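You operate a simulated robot arm through the tools that you are given. There is no shell and no other tool. Be economical: measure what you need, move in short steps, check, and stop when the job is done.

Carry out the task below with a simulated robot arm. There is one attempt and no reset: what you move stays moved.

Task
Sow seed in the pink planter on the large turntable.
Fine: two scoops of soil with the yellow scoop, a pinch from the seed cup on top, scoop and cup back; then turn the turntable till its grip points to the balcony. Set down upright: yellow scoop, seed cup.

Only the result counts: the job must be done as asked and must still hold three seconds after the hand-in. Knocking over, shifting, dropping, spilling or breaking anything else fails it.

Robot
A 6-joint arm with a two-finger parallel gripper, fixed in place. Base frame: the origin is at the foot of the arm, x ahead of it, y to its left, z up. Lengths are in m, angles in degrees, forces in N, time in s.
With the tool pointing down near the work surface it reaches from about 0.18 to 0.76 m from the base axis. Its first joint turns from -166.0 to 166.0 degrees. Payload 3.91 kg.
The tool frame sits at the grasp point between the pads (the TCP): z along the fingers, y along the line on which they close. The tips reach 0.03 m beyond it. Largest opening 0.11 m; finger width 0.02, thickness 0.01; the body of the gripper, 0.048 by 0.112 m, starts 0.055 m behind the TCP.
Orientation is told as [roll, pitch, yaw] about the base's x, y, z axes, in that order, counted from this pose: with the fingers straight down and closing along the base's y, the tool's x points along the base's -x, its y along +y and its z along -z.

Tools
- The arm moves only by the tool move_arm. Its argument "targets" is a list of rows, each a list of 7 numbers: the shift along the tool's x, y, z in m, then the turn, a rotation vector about the tool's x, y, z in degrees, then the opening, from 0 (shut) to 1 (fully open). In form: [[dx, dy, dz, wx, wy, wz, gripper], ...]. A call has 1 to 10 rows; each row is the pose to reach, as a shift and turn from the pose commanded when the call began, along the tool's axes at that moment. Each row takes 0.2 s and may step no farther than 0.05 m and 8.6 degrees from the row before; otherwise, or with a gripper value out of range, the whole call is refused. A pose out of reach is approached as far as the arm can. The call stops where the force on the tool passes 80 N (or 10 N more than at its start, if that is more) or the arm is blocked; 0.2 s more then pass. Each finger travels about 0.045 m/s and halts on what it meets, pressing with about 36 N; the grip force reading is that of the motor and also rises with nothing between the fingers. The clock runs only during rows and for 0.2 s after the last one: add rows that repeat a pose to give the fingers time. The reply holds the time, the measured pose of the TCP, the force on the tool along the base axes, the opening and the grip force, in the units named above and with some noise, with the torque about the TCP (base axes, N m) and any sound that the robot's microphone picked up.
- Cameras (640 x 400 px; columns grow to the right, rows downward): "scene" is fixed at [0.221, -0.6492, 1.5586]; the picture's right is [0.82, -0.57, 0.00], its down [-0.40, -0.57, -0.72] and it looks along [0.41, 0.59, -0.70] (base axes); focal length 343 px, centre (320, 200). "wrist" rides on the gripper at [0.071, 0.022, -0.107] in the tool frame; the picture's right is [-0.29, 0.96, 0.00], its down [-0.76, -0.23, -0.61] and it looks along [-0.58, -0.18, 0.79] (tool axes); focal length 243 px, centre (320, 200). There is no depth. A picture from a camera that has moved, and an enlarged one, comes with that camera's place and axes in the base frame and with its lens.
- grab_frame(camera): a new picture of that camera. No time passes.
- move_column(by): slides the trunk up (or, below 0, down) by that many m; the arm rides with it, the base frame stays. It gives what a move gives, with no picture.
- zoom(camera, box): a new picture of the part [left, top, right, bottom] of that camera's present view, enlarged. No time passes.
- job_done(): hands the job in; it is judged then, once.

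Work in short steps. Places have to be worked out from the pictures, the camera data and where the tool is seen: move nearer, look again, correct. Check each grasp and each placing, and mend what went wrong. You have 120 turns and 84 pictures in all, those below and enlarged ones among them. Open the gripper and draw the arm clear of the work before you hand the job in, unless the task says otherwise; then end with one line.

The tools are called after ">>>" as a command line: name --pt "numbers of a row" for each row, then --argument value for the rest, lists and objects as JSON in quotes. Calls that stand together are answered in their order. move_arm: Moves the arm, as the interface text tells. Its arguments: {"type":"object","properties":{"targets":{"type":"array","items":{"type":"array","items":{"type":"number"}}}},"required":["targets"]} The other tools are called the same way: move_column (by) slides the trunk up or down; grab_frame (camera) takes a picture; zoom (camera, box) takes an enlarged picture of a part of a camera's view; job_done () hands the job in.

At the start:

```text
t: 0.0
tcp_pos: [0.3587, -0.085, 1.2281]
orientation: [0.1, 0.0, -0.1]
wrist_force: [-0.4, -0.5, -0.6]
wrist_torque: [-0.01, 0.02, 0.03]
gripper_width: 0.11
finger_force: 0.1
trunk travel left (down, up): [-0.5, 0.09]
```

scene: 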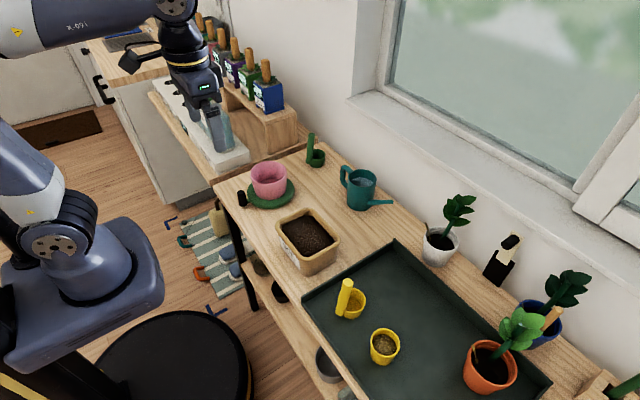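
wrist: 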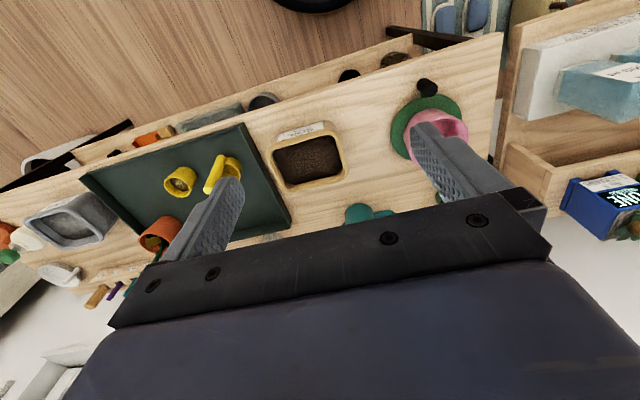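

I'll start by enlarging the key parts of the scene: planter/turntable, scoop and cup, and the window side.

>>> zoom --camera "scene" --box '[200, 120, 360, 280]'

>>> zoom --camera "scene" --box '[300, 240, 460, 390]'

>>> zoom --camera "wrist" --box '[80, 60, 480, 300]'

>>> zoom --camera "scene" --box '[400, 180, 640, 400]'

```text
2.50 times, centred on (280, 200) of scene
camera zoom: at [0.221, -0.6492, 1.5586], right [0.82, -0.57, 0.0], down [-0.4, -0.57, -0.72], along [0.41, 0.59, -0.7], focal length 858 px, centre (420, 200)
```

zoom: 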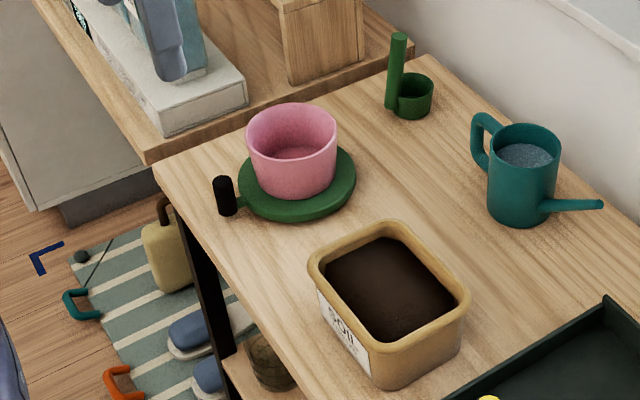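

```text
2.67 times, centred on (380, 315) of scene
camera zoom: at [0.221, -0.6492, 1.5586], right [0.82, -0.57, 0.0], down [-0.4, -0.57, -0.72], along [0.41, 0.59, -0.7], focal length 915 px, centre (160, -107)
```

zoom: 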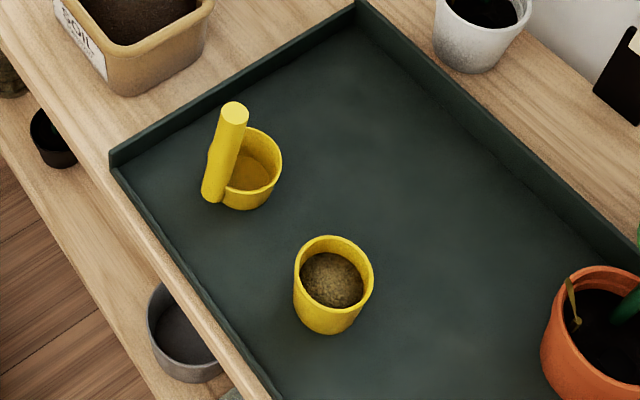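

```text
1.60 times, centred on (280, 180) of wrist
camera zoom: at [0.2875, -0.0618, 1.3342], right [0.29, 0.96, 0.0], down [0.76, -0.23, 0.61], along [0.58, -0.18, -0.79], focal length 388 px, centre (384, 232)
```

zoom: 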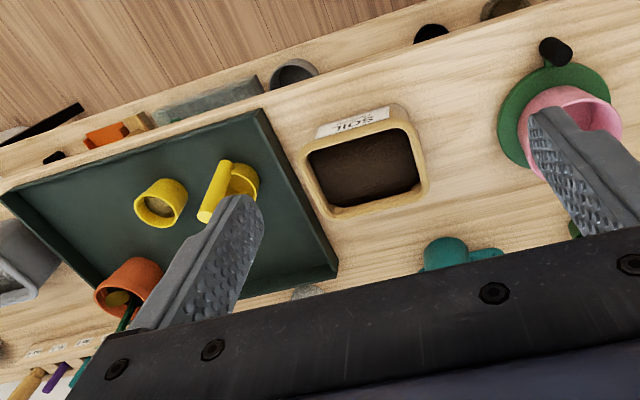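

```text
1.82 times, centred on (520, 290) of scene
camera zoom: at [0.221, -0.6492, 1.5586], right [0.82, -0.57, 0.0], down [-0.4, -0.57, -0.72], along [0.41, 0.59, -0.7], focal length 624 px, centre (-44, 36)
```

zoom: 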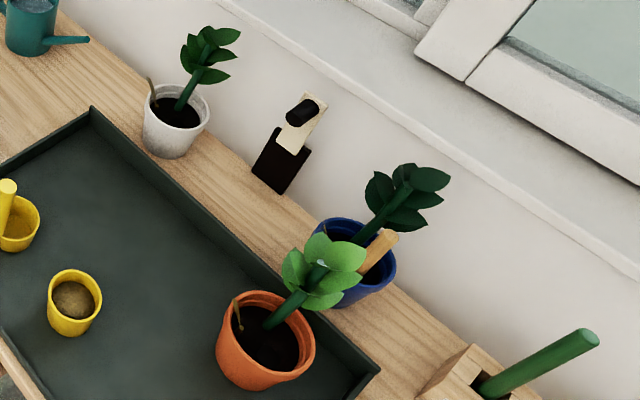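

The window wall is at +x, but I don't see the balcony yet. I tilt the tool to look ahead with the wrist camera.

>>> move_arm --pt "0 0 0 0 -8 0 1" --pt "0 0 0 0 -16 0 1" --pt "0 0 0 0 -24 0 1" --pt "0 0 0 0 -32 0 1" --pt "0 0 0 0 -40 0 1"

>>> grab_frame --camera "wrist"

```text
t: 1.2
tcp_pos: [0.3579, -0.0856, 1.2284]
orientation: [-0.1, -40.1, -0.1]
wrist_force: [0.3, 0.1, -0.6]
wrist_torque: [0.0, 0.02, 0.01]
gripper_width: 0.1098
finger_force: 0.1
trunk travel left (down, up): [-0.5, 0.09]
```

```text
77 pictures are left
camera wrist: at [0.2352, -0.0618, 1.2629], right [0.22, 0.96, 0.19], down [0.19, -0.23, 0.95], along [0.96, -0.18, -0.23], focal length 243 px, centre (320, 200)
```

wrist: 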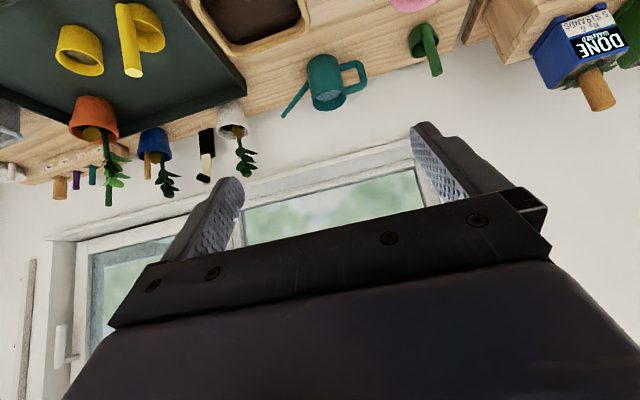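

The picture is upside down; there's a wall with windows and, at left (−y), something like a door with a handle. I turn the view toward −y.

>>> move_arm --pt "0 0 0 5.14 0 6.13 1" --pt "0 0 0 10.28 0 12.26 1" --pt "0 0 0 15.4 0 18.4 1" --pt "0 0 0 20.6 0 24.5 1" --pt "0 0 0 25.7 0 30.6 1" --pt "0 0 0 30.8 0 36.8 1"

>>> grab_frame --camera "wrist"

```text
t: 2.6
tcp_pos: [0.359, -0.0844, 1.2272]
orientation: [0.1, -40.1, -48.2]
wrist_force: [1.0, 0.6, 0.0]
wrist_torque: [0.01, 0.0, -0.03]
gripper_width: 0.11
finger_force: 0.1
trunk travel left (down, up): [-0.5, 0.09]
```

```text
76 pictures are left
camera wrist: at [0.2925, 0.0229, 1.2634], right [0.86, 0.47, 0.19], down [-0.05, -0.3, 0.95], along [0.51, -0.83, -0.23], focal length 243 px, centre (320, 200)
```

wrist: 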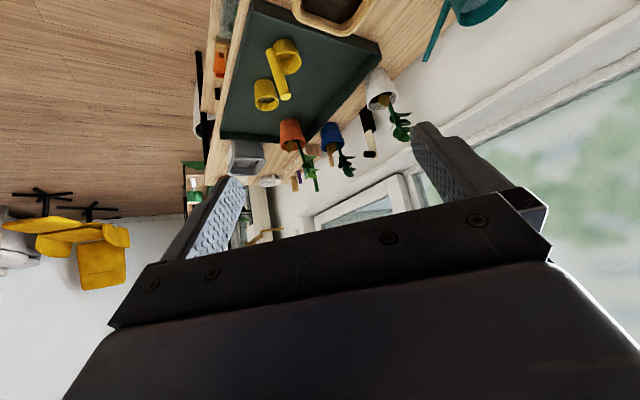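

>>> zoom --camera "wrist" --box '[160, 120, 320, 260]'

```text
2.86 times, centred on (240, 190) of wrist
camera zoom: at [0.2925, 0.0229, 1.2634], right [0.86, 0.47, 0.19], down [-0.05, -0.3, 0.95], along [0.51, -0.83, -0.23], focal length 693 px, centre (549, 229)
```

zoom: 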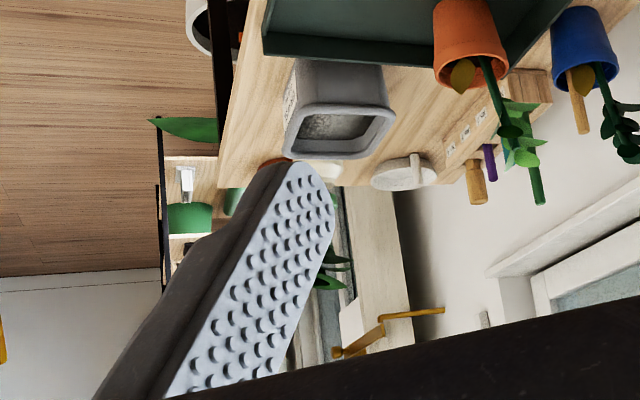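

There's a door with a brass handle behind the finger at −y. I yaw a bit more to see it.

>>> move_arm --pt "0 0 0 5.14 0 6.13 1" --pt "0 0 0 10.28 0 12.26 1" --pt "0 0 0 15.4 0 18.4 1" --pt "0 0 0 20.6 0 24.5 1"

>>> grab_frame --camera "wrist"

```text
t: 3.6
tcp_pos: [0.3591, -0.085, 1.2276]
orientation: [0.0, -40.1, -80.2]
wrist_force: [-0.2, 0.3, -0.3]
wrist_torque: [0.03, -0.01, -0.03]
gripper_width: 0.1099
finger_force: 0.1
trunk travel left (down, up): [-0.5, 0.09]
```

```text
74 pictures are left
camera wrist: at [0.3594, 0.0417, 1.2635], right [0.98, -0.06, 0.19], down [-0.19, -0.23, 0.95], along [-0.01, -0.97, -0.23], focal length 243 px, centre (320, 200)
```

wrist: 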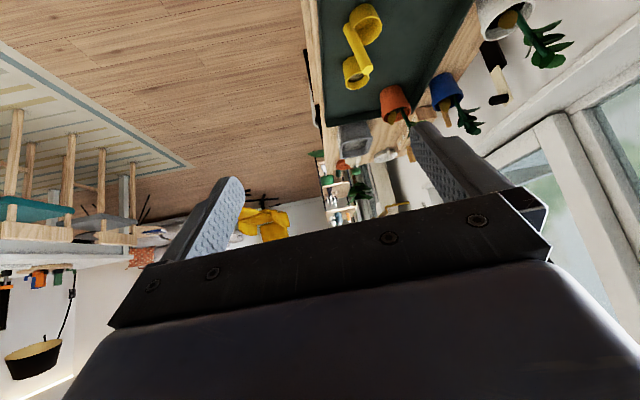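

>>> zoom --camera "wrist" --box '[300, 130, 430, 230]'

```text
4.00 times, centred on (365, 180) of wrist
camera zoom: at [0.3594, 0.0417, 1.2635], right [0.98, -0.06, 0.19], down [-0.19, -0.23, 0.95], along [-0.01, -0.97, -0.23], focal length 970 px, centre (140, 280)
```

zoom: 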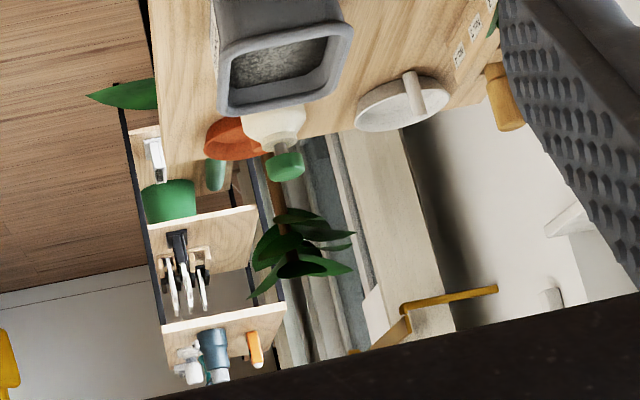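

I tilt further up to see what that doorway is.

>>> move_arm --pt "0 0 0 0 -8 0 1" --pt "0 0 0 0 -16 0 1" --pt "0 0 0 0 -24 0 1" --pt "0 0 0 0 -32 0 1" --pt "0 0 0 0 -40 0 1"

>>> grab_frame --camera "wrist"

```text
t: 4.8
tcp_pos: [0.3592, -0.0849, 1.2276]
orientation: [0.4, -80.2, -80.3]
wrist_force: [0.8, -0.4, -0.1]
wrist_torque: [0.01, -0.04, -0.01]
gripper_width: 0.1103
finger_force: 0.1
trunk travel left (down, up): [-0.5, 0.09]
```

```text
72 pictures are left
camera wrist: at [0.3599, 0.0364, 1.1756], right [0.95, 0.12, 0.29], down [-0.31, 0.42, 0.85], along [-0.02, -0.9, 0.44], focal length 243 px, centre (320, 200)
```

wrist: 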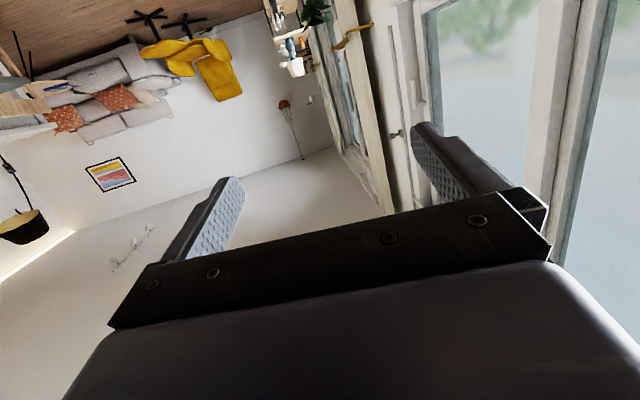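

>>> zoom --camera "wrist" --box '[250, 0, 430, 215]'

```text
1.86 times, centred on (340, 108) of wrist
camera zoom: at [0.3599, 0.0364, 1.1756], right [0.95, 0.12, 0.29], down [-0.31, 0.42, 0.85], along [-0.02, -0.9, 0.44], focal length 451 px, centre (283, 372)
```

zoom: 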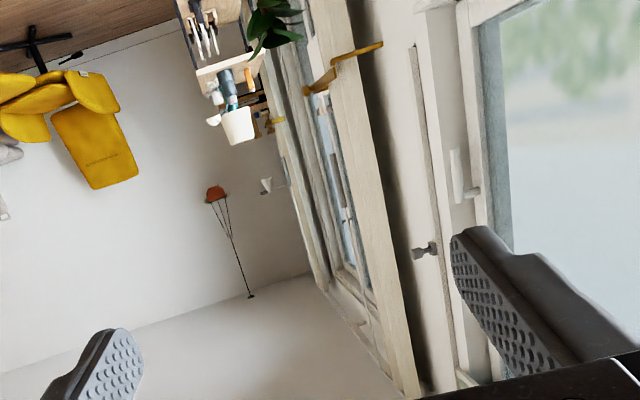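

There is a glazed door with a brass handle in the window wall farther at −y. I move closer to locate it.

>>> move_arm --pt "0 0 0.05 -5 0 -0.9 1" --pt "0 0 0.1 -10 0 -1.7 1" --pt "0 0 0.15 -15 0 -2.6 1" --pt "0 0 0.2 -20 0 -3.4 1" --pt "0 0 0.25 -25 0 -4.3 1" --pt "0 0 0.3 -30 0 -5.1 1" --pt "0 0 0.35 -30 0 -5.1 1" --pt "0 0 0.38 -30 0 -5.1 1"

>>> grab_frame --camera "wrist"

```text
t: 6.6
tcp_pos: [0.457, -0.4198, 1.1568]
orientation: [-0.1, -79.7, -50.9]
wrist_force: [0.1, 0.0, -0.2]
wrist_torque: [0.03, 0.0, -0.03]
gripper_width: 0.1101
finger_force: 0.1
out of reach, approached as far as the arm can: row 6, 7, 8
trunk travel left (down, up): [-0.5, 0.09]
```

```text
70 pictures are left
camera wrist: at [0.3987, -0.3131, 1.1056], right [0.78, 0.56, 0.29], down [-0.47, 0.21, 0.86], along [0.42, -0.8, 0.43], focal length 243 px, centre (320, 200)
```

wrist: 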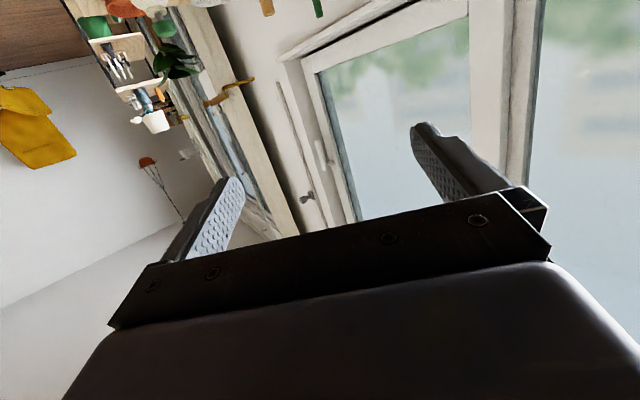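

>>> zoom --camera "wrist" --box '[130, 0, 350, 230]'

```text
1.74 times, centred on (240, 115) of wrist
camera zoom: at [0.3987, -0.3131, 1.1056], right [0.78, 0.56, 0.29], down [-0.47, 0.21, 0.86], along [0.42, -0.8, 0.43], focal length 422 px, centre (459, 348)
```

zoom: 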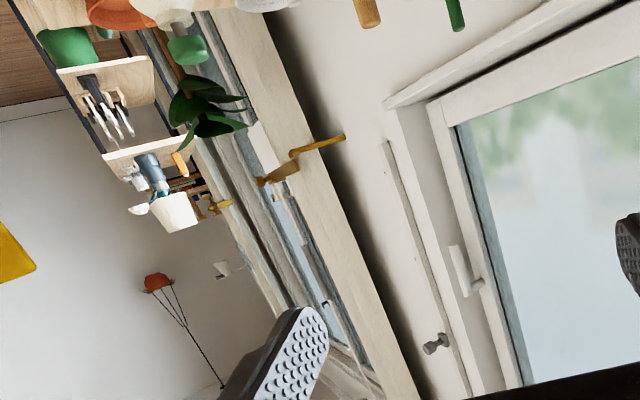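

The balcony-type glazed door is on the window wall around y≈−1.7. I move back for a more frontal view of it.

>>> move_arm --pt "0 -0.044 -0.019 0 0 0 1" --pt "0 -0.088 -0.038 0 0 0 1" --pt "0 -0.131 -0.057 0 0 0 1" --pt "0 -0.175 -0.076 0 0 0 1" --pt "0 -0.218 -0.095 0 0 0 1" --pt "0 -0.262 -0.114 0 0 0 1" --pt "0 -0.306 -0.133 0 0 0 1" --pt "0 -0.35 -0.152 0 0 0 1" --pt "0 -0.393 -0.171 0 0 0 1" --pt "0 -0.437 -0.19 0 0 0 1"

>>> grab_frame --camera "wrist"

```text
t: 8.8
tcp_pos: [0.372, -0.3289, 1.158]
orientation: [-0.3, -79.8, -50.6]
wrist_force: [0.5, 0.0, 0.2]
wrist_torque: [0.01, 0.03, -0.01]
gripper_width: 0.11
finger_force: 0.1
out of reach, approached as far as the arm can: row 1, 2, 3, 4, 5, 6, 7, 8, 9, 10
trunk travel left (down, up): [-0.5, 0.09]
```

```text
68 pictures are left
camera wrist: at [0.3146, -0.2234, 1.1066], right [0.78, 0.56, 0.29], down [-0.47, 0.21, 0.86], along [0.42, -0.8, 0.43], focal length 243 px, centre (320, 200)
```

wrist: 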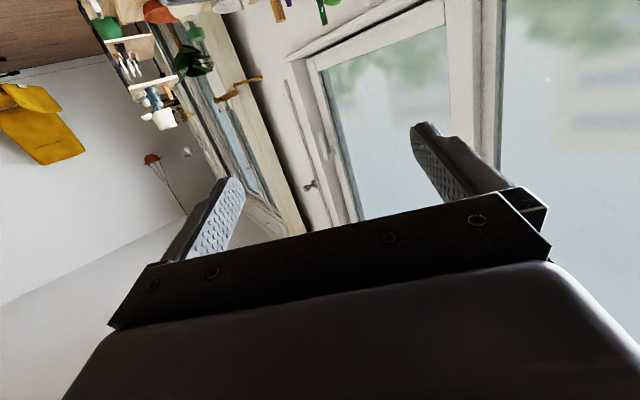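

I've the door side. Now I tilt the tool back to vertical and then go on to survey the workpieces.

>>> move_arm --pt "0 0 0 0 8 0 1" --pt "0 0 0 0 16 0 1" --pt "0 0 0 0 24 0 1" --pt "0 0 0 0 32 0 1" --pt "0 0 0 0 40 0 1" --pt "0 0 0 0 48 0 1" --pt "0 0 0 0 56 0 1" --pt "0 0 0 0 64 0 1" --pt "0 0 0 0 72 0 1" --pt "0 0 0 0 79.8 0 1"

```text
t: 11.0
tcp_pos: [0.3793, -0.3341, 1.16]
orientation: [0.2, -0.1, -49.6]
wrist_force: [0.3, 0.3, -0.7]
wrist_torque: [0.04, 0.01, -0.03]
gripper_width: 0.11
finger_force: 0.1
out of reach, approached as far as the arm can: row 2, 3, 4
trunk travel left (down, up): [-0.5, 0.09]
```

>>> grab_frame --camera "wrist"

```text
67 pictures are left
camera wrist: at [0.3488, -0.2647, 1.2668], right [0.92, 0.4, 0.0], down [0.31, -0.73, 0.61], along [0.25, -0.56, -0.79], focal length 243 px, centre (320, 200)
```

wrist: 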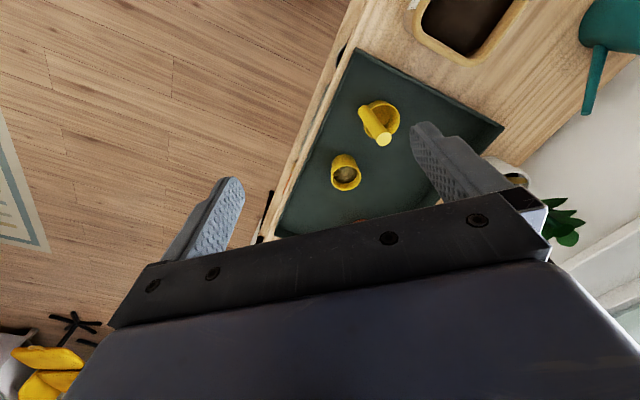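

>>> zoom --camera "wrist" --box '[310, 80, 430, 210]'

```text
3.08 times, centred on (370, 145) of wrist
camera zoom: at [0.3488, -0.2647, 1.2668], right [0.92, 0.4, 0.0], down [0.31, -0.73, 0.61], along [0.25, -0.56, -0.79], focal length 746 px, centre (166, 369)
```

zoom: 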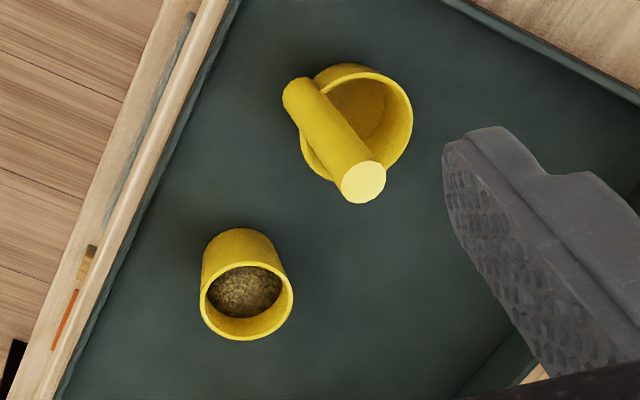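

The scoop is an upright handle with a cup at its side; I estimate the handle at (0.49,−0.36), top z≈0.937, and the cup on its +x side. I go above it with yaw −90 so the fingers close along the handle–cup line, then look.

>>> move_arm --pt "-0.018 0.0134 0.02 0 0 8 1" --pt "-0.036 0.0268 0.04 0 0 16 1" --pt "-0.055 0.04 0.06 0 0 24 1" --pt "-0.073 0.0536 0.08 0 0 32 1" --pt "-0.091 0.067 0.1 0 0 40.3 1"

>>> grab_frame --camera "wrist"

>>> grab_frame --camera "scene"

```text
t: 12.2
tcp_pos: [0.4894, -0.3596, 1.06]
orientation: [0.3, -0.1, -90.2]
wrist_force: [1.1, 0.6, -0.2]
wrist_torque: [0.0, -0.05, -0.01]
gripper_width: 0.1101
finger_force: 0.1
trunk travel left (down, up): [-0.5, 0.09]
```

```text
65 pictures are left
camera wrist: at [0.5105, -0.2876, 1.1671], right [0.96, -0.29, 0.01], down [-0.24, -0.76, 0.61], along [-0.17, -0.58, -0.79], focal length 243 px, centre (320, 200)
```

wrist: 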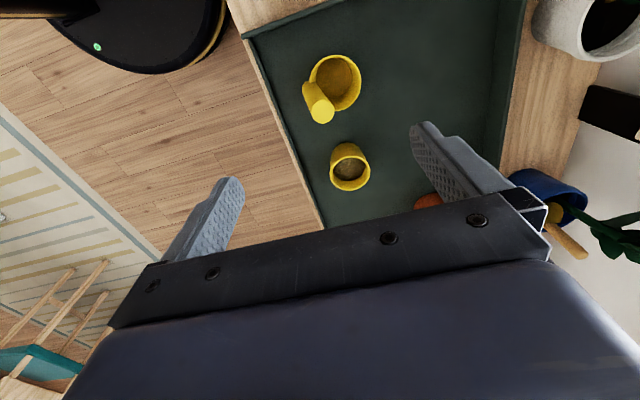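

```text
64 pictures are left
```

scene: 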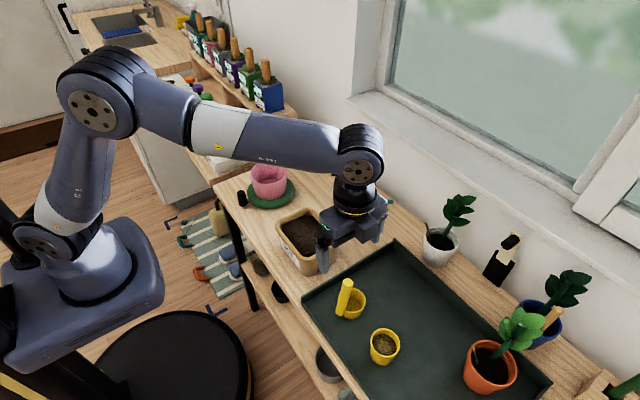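

>>> zoom --camera "wrist" --box '[270, 40, 400, 200]'

```text
2.50 times, centred on (335, 120) of wrist
camera zoom: at [0.5105, -0.2876, 1.1671], right [0.96, -0.29, 0.01], down [-0.24, -0.76, 0.61], along [-0.17, -0.58, -0.79], focal length 606 px, centre (282, 400)
```

zoom: 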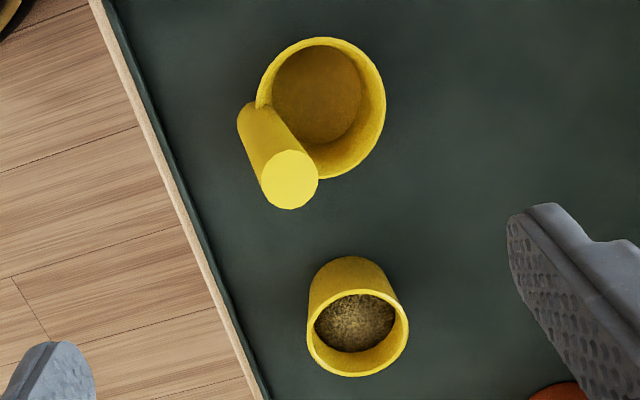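

The handle stands at about (0.494,−0.358) at the top (z≈0.935), leaning ~6° so its base is nearer x≈0.484; the cup lies to +x. I'd rather close along y, so I turn to yaw 0.

>>> move_arm --pt "0 0 0 0 0 -8.5 1" --pt "0 0 0 0 0 -17 1" --pt "0 0 0 0 0 -25.5 1" --pt "0 0 0 0 0 -34 1" --pt "0 0 0 0 0 -42.5 1" --pt "0 0 0 0 0 -51 1" --pt "0 0 0 0 0 -59.5 1" --pt "0 0 0 0 0 -68 1" --pt "0 0 0 0 0 -76.5 1" --pt "0 0 0 0 0 -85 1"

>>> grab_frame --camera "wrist"

```text
t: 14.4
tcp_pos: [0.4893, -0.3598, 1.0604]
orientation: [0.0, -0.2, -4.8]
wrist_force: [0.3, 0.4, -1.0]
wrist_torque: [0.0, 0.0, -0.01]
gripper_width: 0.1097
finger_force: 0.0
trunk travel left (down, up): [-0.5, 0.09]
```

```text
62 pictures are left
camera wrist: at [0.42, -0.3311, 1.1669], right [0.37, 0.93, 0.0], down [0.73, -0.29, 0.61], along [0.57, -0.23, -0.79], focal length 243 px, centre (320, 200)
```

wrist: 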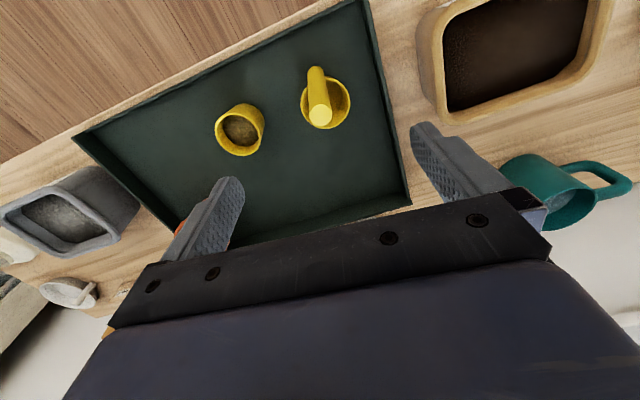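

The view confirms: handle at (0.491,−0.359), seed cup at (0.50,−0.474). I descend to the handle with a partly closed gripper, and close.

>>> move_arm --pt "0 0 0.02 0 0 -2.4 0.6" --pt "0 0.001 0.05 0 0 -4.8 0.6" --pt "0 0.001 0.09 0 0 -4.8 0.6" --pt "-0.001 0.001 0.13 0 0 -4.8 0.6" --pt "-0.001 0.001 0.16 0 0 -4.8 0.6"

>>> grab_frame --camera "scene"

```text
t: 15.6
tcp_pos: [0.4919, -0.3585, 0.8997]
orientation: [-0.2, -0.2, -0.1]
wrist_force: [0.0, 0.1, 0.0]
wrist_torque: [0.02, 0.01, 0.0]
gripper_width: 0.0661
finger_force: 0.0
trunk travel left (down, up): [-0.5, 0.09]
```

```text
61 pictures are left
```

scene: 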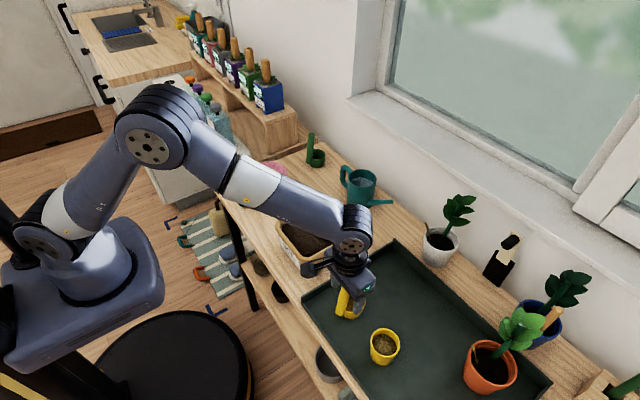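

The handle is between the fingers; I close and hold.

>>> move_arm --pt "0 0 0 0 0 0 0.3" --pt "0 0 0 0 0 0 0.1" --pt "0 0 0 0 0 0 0" --pt "0 0 0 0 0 0 0" --pt "0 0 0 0 0 0 0"

```text
t: 16.8
tcp_pos: [0.4918, -0.3594, 0.8988]
orientation: [-0.1, -0.2, 0.0]
wrist_force: [0.5, 0.5, 0.5]
wrist_torque: [-0.01, 0.0, -0.01]
gripper_width: 0.0208
finger_force: 36.0
trunk travel left (down, up): [-0.5, 0.09]
```

Gripped (0.021 m wide). I lift it and look at it.

>>> move_arm --pt "0 0 -0.02 0 0 0 0" --pt "0 0 -0.06 0 0 0 0" --pt "0 0 -0.1 0 0 0 0" --pt "0 0 -0.14 0 0 0 0" --pt "0 0 -0.18 0 0 0 0"

>>> zoom --camera "scene" --box '[220, 160, 460, 380]'

```text
t: 18.0
tcp_pos: [0.4917, -0.3575, 1.081]
orientation: [0.0, -0.2, -0.1]
wrist_force: [0.2, 0.1, -0.3]
wrist_torque: [0.02, 0.03, 0.01]
gripper_width: 0.0212
finger_force: 35.9
trunk travel left (down, up): [-0.5, 0.09]
```

```text
1.82 times, centred on (340, 270) of scene
camera zoom: at [0.221, -0.6492, 1.5586], right [0.82, -0.57, 0.0], down [-0.4, -0.57, -0.72], along [0.41, 0.59, -0.7], focal length 624 px, centre (284, 73)
```

zoom: 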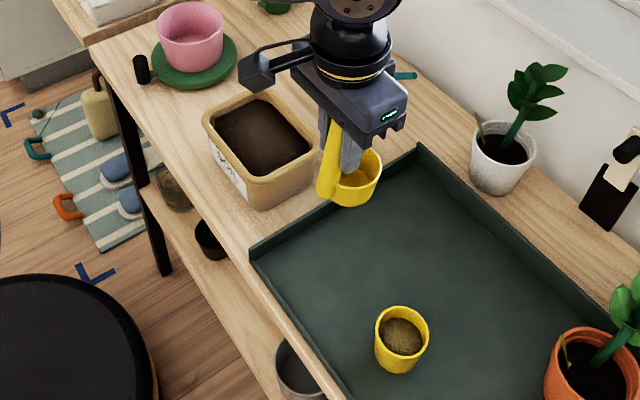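

Scoop held firmly. I move over the soil tub while turning to yaw −85 so I can tilt it sideways toward the arm, and look from there.

>>> move_arm --pt "-0.002 0.02 -0.02 0 0 8.5 0" --pt "-0.005 0.04 -0.04 0 0 17 0" --pt "-0.007 0.06 -0.06 0 0 25.5 0" --pt "-0.01 0.08 -0.06 0 0 34 0" --pt "-0.012 0.1 -0.06 0 0 42.5 0" --pt "-0.014 0.12 -0.06 0 0 51 0" --pt "-0.016 0.14 -0.06 0 0 59.5 0" --pt "-0.018 0.16 -0.06 0 0 68 0" --pt "-0.02 0.18 -0.06 0 0 76.5 0" --pt "-0.023 0.2 -0.06 0 0 85 0"

>>> grab_frame --camera "wrist"

>>> grab_frame --camera "scene"

```text
t: 20.2
tcp_pos: [0.5139, -0.1577, 1.1409]
orientation: [0.4, -0.1, -85.2]
wrist_force: [0.2, -0.3, -0.4]
wrist_torque: [0.01, 0.01, 0.0]
gripper_width: 0.0211
finger_force: 36.3
trunk travel left (down, up): [-0.5, 0.09]
```

```text
59 pictures are left
camera wrist: at [0.529, -0.0844, 1.248], right [0.98, -0.21, 0.01], down [-0.17, -0.78, 0.61], along [-0.12, -0.6, -0.79], focal length 243 px, centre (320, 200)
```

wrist: 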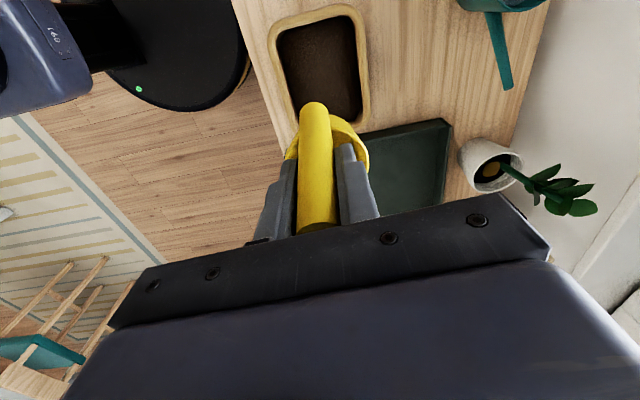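

```text
58 pictures are left
```

scene: 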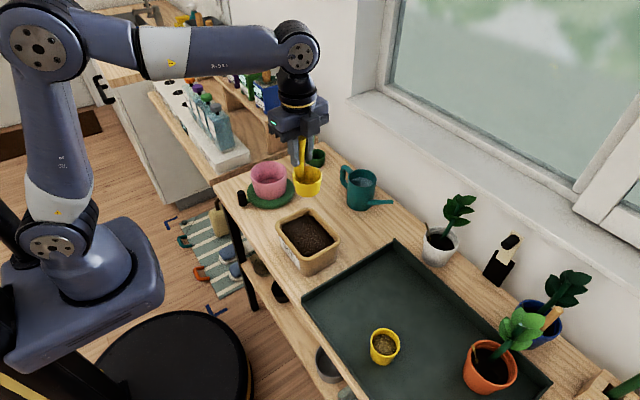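

Tub rim ≈ x 0.468–0.578, y −0.225…−0.086, z≈0.88, so the scoop fits best sweeping along y with the mouth facing −y (cup is already on the −y side of the handle). I finish the yaw to −90 over the tub.

>>> move_arm --pt "-0.019 0.003 0.03 0 0 2.4 0" --pt "-0.0377 0.006 0.04 0 0 4.8 0"

>>> move_arm --pt "0 0 0 0 8 0 0" --pt "0 0 0 0 16 0 0" --pt "0 0 0 0 24 0 0" --pt "0 0 0 0 32 0 0" --pt "0 0 0 0 40 0 0" --pt "0 0 0 0 48 0 0" --pt "0 0 0 0 56 0 0" --pt "0 0 0 0 64 0 0" --pt "0 0 0 0 70 0 0"

>>> grab_frame --camera "scene"

>>> grab_frame --camera "wrist"

```text
t: 20.8
tcp_pos: [0.5227, -0.1973, 1.1002]
orientation: [0.3, -0.1, -89.9]
wrist_force: [-0.2, -0.3, -0.2]
wrist_torque: [0.0, 0.0, 0.0]
gripper_width: 0.0211
finger_force: 35.5
trunk travel left (down, up): [-0.5, 0.09]
```

```text
t: 22.8
tcp_pos: [0.5196, -0.1721, 1.0856]
orientation: [1.5, 69.8, -89.0]
wrist_force: [0.5, -0.1, 0.1]
wrist_torque: [-0.02, 0.0, -0.01]
gripper_width: 0.021
finger_force: 36.1
out of reach, approached as far as the arm can: row 8, 9
trunk travel left (down, up): [-0.5, 0.09]
```

```text
57 pictures are left
```

scene: 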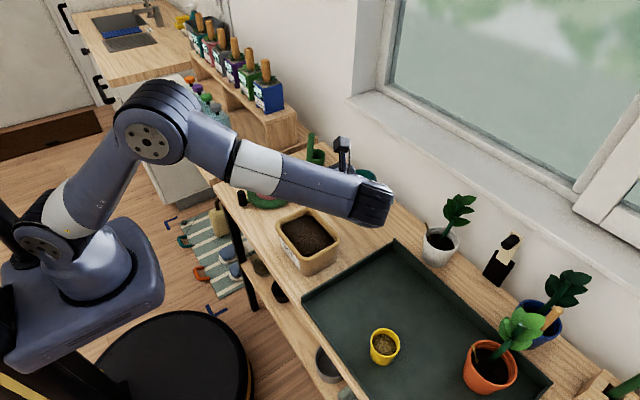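

```text
56 pictures are left
camera wrist: at [0.5398, -0.2467, 1.189], right [0.96, -0.11, -0.26], down [-0.23, -0.83, -0.5], along [-0.16, 0.55, -0.82], focal length 243 px, centre (320, 200)
```

wrist: 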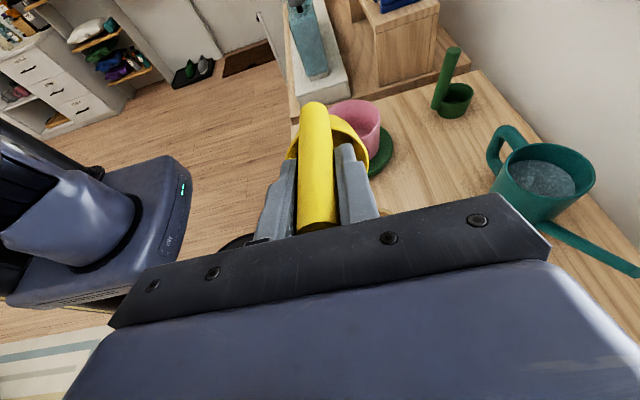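

Reach limit sets in near 65° tilt here; 60° is enough for scooping. I back off to 60° and check the pose.

>>> move_arm --pt "0 0 0 0 -5 0 0" --pt "0 0 0 0 -10 0 0"

```text
t: 23.4
tcp_pos: [0.5193, -0.171, 1.0853]
orientation: [0.7, 60.0, -89.3]
wrist_force: [-0.1, -0.2, -0.6]
wrist_torque: [-0.04, 0.04, 0.04]
gripper_width: 0.021
finger_force: 36.0
trunk travel left (down, up): [-0.5, 0.09]
```

Now I lower toward the soil with 60° tilt: to (0.523, −0.195, 0.955), and look.

>>> move_arm --pt "-0.042 0.0015 0.014 0 0 0 0" --pt "-0.084 0.003 0.028 0 0 0 0" --pt "-0.124 0.004 0.042 0 0 0 0"

>>> zoom --camera "scene" --box '[220, 140, 420, 290]'

>>> grab_frame --camera "wrist"

```text
t: 24.2
tcp_pos: [0.5249, -0.1987, 0.9563]
orientation: [0.8, 59.9, -89.3]
wrist_force: [-0.5, -0.3, -0.4]
wrist_torque: [-0.05, 0.0, -0.05]
gripper_width: 0.0212
finger_force: 35.9
trunk travel left (down, up): [-0.5, 0.09]
```

```text
2.67 times, centred on (320, 215) of scene
camera zoom: at [0.221, -0.6492, 1.5586], right [0.82, -0.57, 0.0], down [-0.4, -0.57, -0.72], along [0.41, 0.59, -0.7], focal length 915 px, centre (320, 160)
```

zoom: 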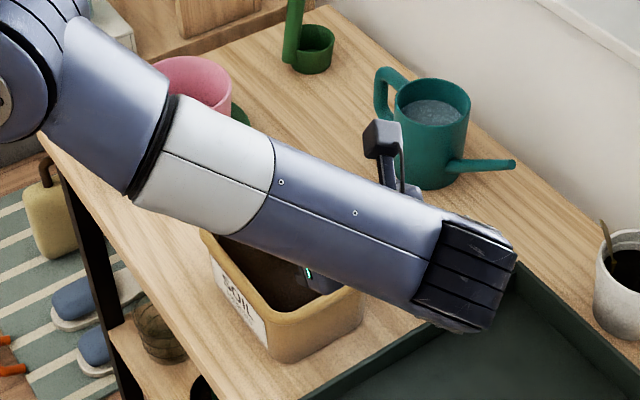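

```text
54 pictures are left
camera wrist: at [0.5464, -0.2536, 1.0724], right [0.96, -0.14, -0.24], down [-0.23, -0.91, -0.35], along [-0.17, 0.4, -0.9], focal length 243 px, centre (320, 200)
```

wrist: 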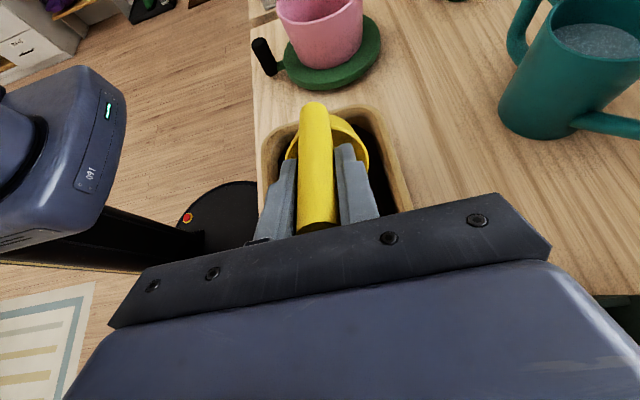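

Cup is centred over the tub, entry clear. I lower into the soil in small steps, watching the force.

>>> move_arm --pt "-0.012 -0.001 0.0055 0 0 0 0" --pt "-0.024 -0.002 0.011 0 0 0 0" --pt "-0.036 -0.002 0.016 0 0 0 0"

>>> grab_frame --camera "wrist"

```text
t: 25.0
tcp_pos: [0.5227, -0.2011, 0.9175]
orientation: [0.6, 60.0, -89.5]
wrist_force: [-0.4, 0.3, -0.8]
wrist_torque: [-0.02, -0.03, 0.01]
gripper_width: 0.0212
finger_force: 35.8
trunk travel left (down, up): [-0.5, 0.09]
```

```text
53 pictures are left
camera wrist: at [0.5431, -0.2581, 1.0323], right [0.96, -0.14, -0.25], down [-0.23, -0.91, -0.35], along [-0.17, 0.4, -0.9], focal length 243 px, centre (320, 200)
```

wrist: 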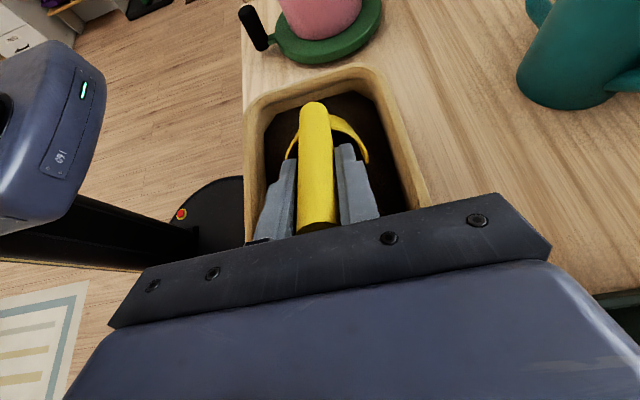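

No resistance and the cup is about half sunk. I sweep slightly toward −y and deeper, then level the cup about its own centre while rising.

>>> move_arm --pt "-0.0054 0 -0.0043 0 0 0 0" --pt "-0.0106 0 -0.0083 0 0 0 0" --pt "0.0017 0 -0.0031 0 -7.5 0 0" --pt "0.0138 0 0.0019 0 -15 0 0" --pt "0.0244 0 0.008 0 -22.5 0 0" --pt "0.0351 0 0.0145 0 -30 0 0" --pt "0.0452 0 0.0208 0 -37.5 0 0" --pt "0.0554 0 0.027 0 -45 0 0" --pt "0.0636 0 0.0332 0 -52.5 0 0" --pt "0.0719 0 0.0395 0 -60 0 0"

>>> move_arm --pt "0 0 -0.02 0 0 0 0" --pt "0 0 -0.05 0 0 0 0" --pt "0 0 -0.08 0 0 0 0"

>>> zoom --camera "scene" --box '[220, 120, 420, 290]'

```text
t: 27.2
tcp_pos: [0.5223, -0.13, 0.9596]
orientation: [0.4, -0.2, -90.0]
wrist_force: [-0.8, 0.0, 0.0]
wrist_torque: [0.02, 0.04, -0.03]
gripper_width: 0.0216
finger_force: 35.9
trunk travel left (down, up): [-0.5, 0.09]
```

```text
t: 28.0
tcp_pos: [0.5221, -0.1291, 1.0395]
orientation: [0.3, -0.1, -89.9]
wrist_force: [0.0, -0.8, -0.8]
wrist_torque: [0.03, -0.02, 0.02]
gripper_width: 0.0213
finger_force: 36.6
trunk travel left (down, up): [-0.5, 0.09]
```

```text
2.35 times, centred on (320, 205) of scene
camera zoom: at [0.221, -0.6492, 1.5586], right [0.82, -0.57, 0.0], down [-0.4, -0.57, -0.72], along [0.41, 0.59, -0.7], focal length 808 px, centre (320, 188)
```

zoom: 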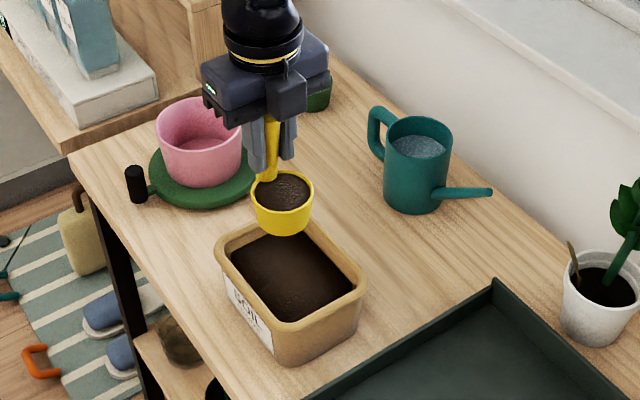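

A full, level scoop. The planter is at about (0.547, 0.09), rim z≈0.90. I carry the scoop over it upright, slowly.

>>> move_arm --pt "0.02 0.002 0 0 0 0 0" --pt "0.048 0.005 0 0 0 0 0" --pt "0.076 0.007 0 0 0 0 0" --pt "0.104 0.01 0 0 0 0 0" --pt "0.132 0.013 0 0 0 0 0" --pt "0.16 0.016 0 0 0 0 0" --pt "0.188 0.018 0 0 0 0 0" --pt "0.216 0.021 0 0 0 0 0" --pt "0.244 0.024 0 0 0 0 0" --pt "0.262 0.025 0 0 0 0 0"

>>> zoom --camera "scene" --box '[180, 80, 380, 240]'

>>> grab_frame --camera "wrist"

```text
t: 30.2
tcp_pos: [0.5465, 0.1312, 1.0391]
orientation: [0.4, -0.1, -89.9]
wrist_force: [0.2, -0.1, -0.9]
wrist_torque: [0.01, 0.0, 0.02]
gripper_width: 0.0215
finger_force: 36.3
trunk travel left (down, up): [-0.5, 0.09]
```

```text
2.50 times, centred on (280, 160) of scene
camera zoom: at [0.221, -0.6492, 1.5586], right [0.82, -0.57, 0.0], down [-0.4, -0.57, -0.72], along [0.41, 0.59, -0.7], focal length 858 px, centre (420, 300)
```

zoom: 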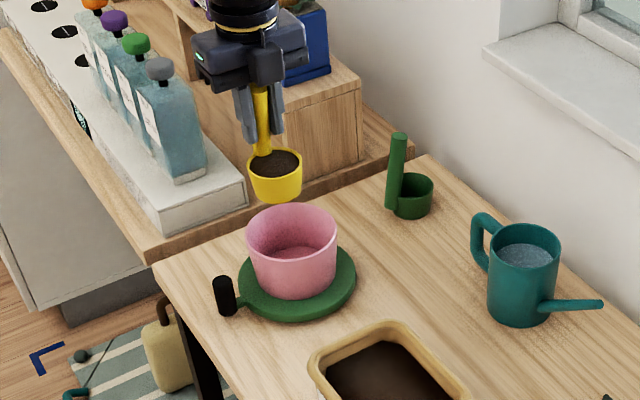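

```text
50 pictures are left
camera wrist: at [0.5678, 0.2036, 1.1468], right [0.96, -0.29, 0.01], down [-0.23, -0.76, 0.61], along [-0.17, -0.58, -0.79], focal length 243 px, centre (320, 200)
```

wrist: 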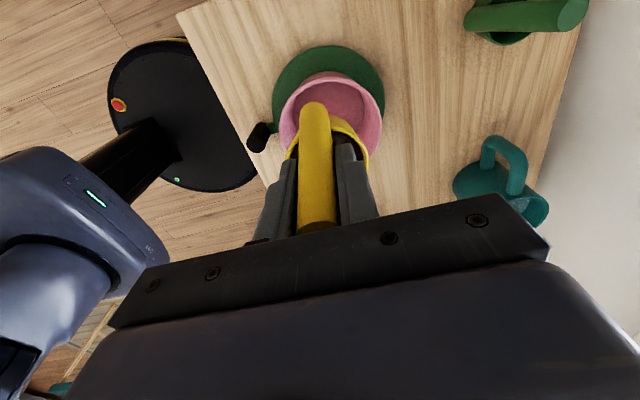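

Refined from both views: planter centre ≈ (0.558, 0.117), rim z≈0.872. I shift so the pouring lip sits just over its centre, low.

>>> move_arm --pt "0.012 0.003 0.02 0 0 0 0" --pt "0.024 0.007 0.04 0 0 0 0" --pt "0.035 0.0105 0.058 0 0 0 0"

>>> zoom --camera "scene" --box '[180, 80, 380, 240]'

```text
t: 31.0
tcp_pos: [0.5581, 0.1644, 0.9852]
orientation: [0.8, 0.0, -90.0]
wrist_force: [-0.4, -4.9, 20.6]
wrist_torque: [-0.82, 0.23, 0.04]
gripper_width: 0.0214
finger_force: 36.4
trunk travel left (down, up): [-0.5, 0.09]
```

```text
2.50 times, centred on (280, 160) of scene
camera zoom: at [0.221, -0.6492, 1.5586], right [0.82, -0.57, 0.0], down [-0.4, -0.57, -0.72], along [0.41, 0.59, -0.7], focal length 858 px, centre (420, 300)
```

zoom: 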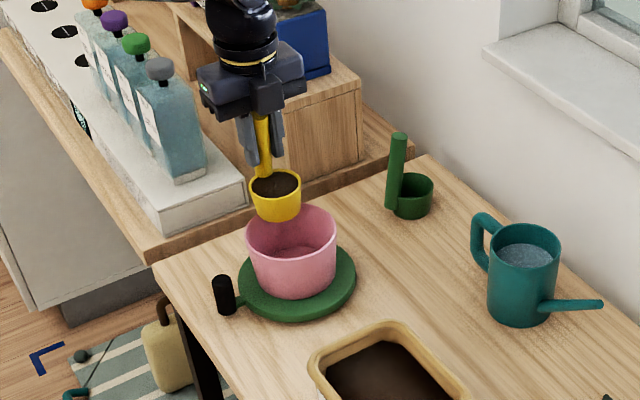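

Contact: the scoop bottom touched the planter rim (20 N up), so the rim is at about z 0.89. I lift straight up at once.

>>> move_arm --pt "0 0 -0.015 0 0 0 0" --pt "0 0 -0.03 0 0 0 0" --pt "0 0 -0.04 0 0 0 0"

>>> zoom --camera "scene" --box '[200, 120, 330, 220]'

>>> grab_frame --camera "wrist"

```text
t: 31.8
tcp_pos: [0.5574, 0.1648, 1.0215]
orientation: [0.3, -0.1, -89.9]
wrist_force: [-0.1, 0.8, -0.7]
wrist_torque: [0.0, 0.02, 0.02]
gripper_width: 0.0212
finger_force: 36.4
trunk travel left (down, up): [-0.5, 0.09]
```

```text
4.00 times, centred on (265, 170) of scene
camera zoom: at [0.221, -0.6492, 1.5586], right [0.82, -0.57, 0.0], down [-0.4, -0.57, -0.72], along [0.41, 0.59, -0.7], focal length 1373 px, centre (540, 320)
```

zoom: 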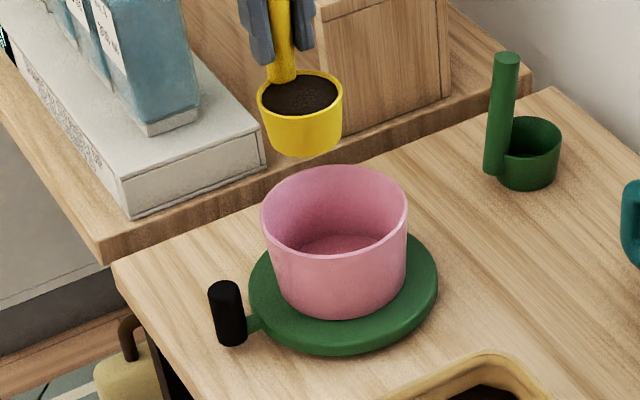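

```text
47 pictures are left
camera wrist: at [0.5777, 0.2384, 1.1286], right [0.96, -0.29, 0.01], down [-0.23, -0.76, 0.61], along [-0.17, -0.58, -0.79], focal length 243 px, centre (320, 200)
```

wrist: 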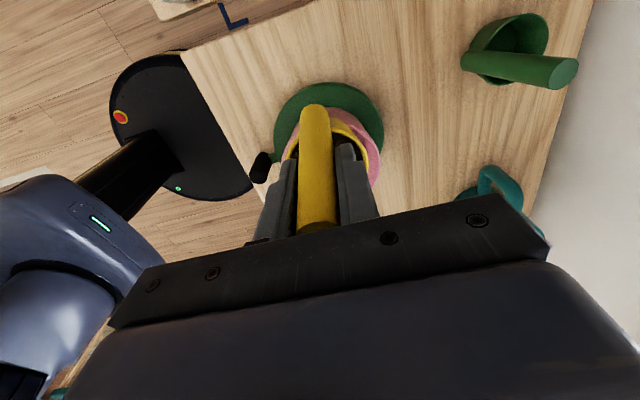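

Planter undisturbed: centre ≈ (0.553, 0.10), radius 0.056, rim z≈0.89. I begin the pour, keeping the lip over the centre, up to 48° first.

>>> move_arm --pt "-0.0163 -0.002 0.0092 0 8 0 0" --pt "-0.0248 -0.002 0.003 0 16 0 0" --pt "-0.034 -0.002 -0.002 0 24 0 0" --pt "-0.0438 -0.002 -0.0056 0 32 0 0" --pt "-0.0541 -0.002 -0.0078 0 40 0 0" --pt "-0.0645 -0.002 -0.0086 0 48 0 0"

>>> zoom --camera "scene" --box '[200, 100, 360, 220]'

```text
t: 33.2
tcp_pos: [0.5553, 0.1021, 1.0315]
orientation: [0.5, 48.1, -89.4]
wrist_force: [0.6, 0.5, -1.5]
wrist_torque: [-0.03, -0.01, 0.0]
gripper_width: 0.0211
finger_force: 36.0
trunk travel left (down, up): [-0.5, 0.09]
```

```text
3.33 times, centred on (280, 160) of scene
camera zoom: at [0.221, -0.6492, 1.5586], right [0.82, -0.57, 0.0], down [-0.4, -0.57, -0.72], along [0.41, 0.59, -0.7], focal length 1144 px, centre (453, 333)
```

zoom: 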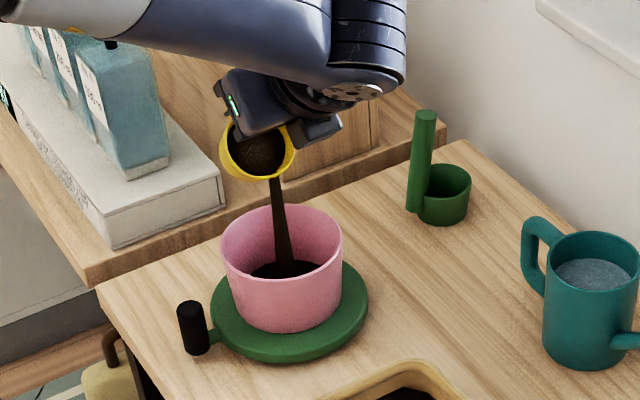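

It is flowing right into the planter. I continue the tilt to ~104° and hold.

>>> move_arm --pt "-0.0075 0 -0.0073 0 8 0 0" --pt "-0.016 0 -0.0134 0 16 0 0" --pt "-0.0252 0 -0.0184 0 24 0 0" --pt "-0.0349 0 -0.0221 0 32 0 0" --pt "-0.0452 0 -0.0243 0 40 0 0" --pt "-0.0445 0 -0.0351 0 48 0 0" --pt "-0.044 0 -0.0442 0 56 0 0" --pt "-0.044 0 -0.0442 0 56 0 0" --pt "-0.044 0 -0.0442 0 56 0 0"

>>> zoom --camera "scene" --box '[200, 100, 360, 220]'

>>> grab_frame --camera "wrist"

```text
t: 35.2
tcp_pos: [0.5557, 0.0393, 1.0281]
orientation: [178.6, 76.0, 88.7]
wrist_force: [0.2, 0.3, -1.0]
wrist_torque: [-0.01, 0.0, 0.02]
gripper_width: 0.0209
finger_force: 35.9
trunk travel left (down, up): [-0.5, 0.09]
```

```text
3.33 times, centred on (280, 160) of scene
camera zoom: at [0.221, -0.6492, 1.5586], right [0.82, -0.57, 0.0], down [-0.4, -0.57, -0.72], along [0.41, 0.59, -0.7], focal length 1144 px, centre (453, 333)
```

zoom: 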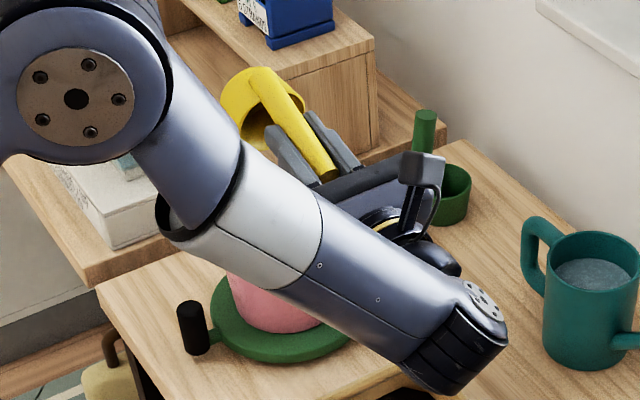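

```text
44 pictures are left
camera wrist: at [0.5763, -0.0816, 1.0707], right [0.96, 0.07, -0.28], down [-0.22, -0.41, -0.89], along [-0.18, 0.91, -0.37], focal length 243 px, centre (320, 200)
```

wrist: 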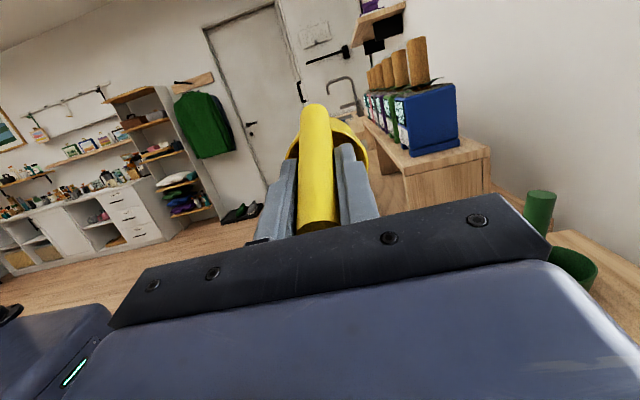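

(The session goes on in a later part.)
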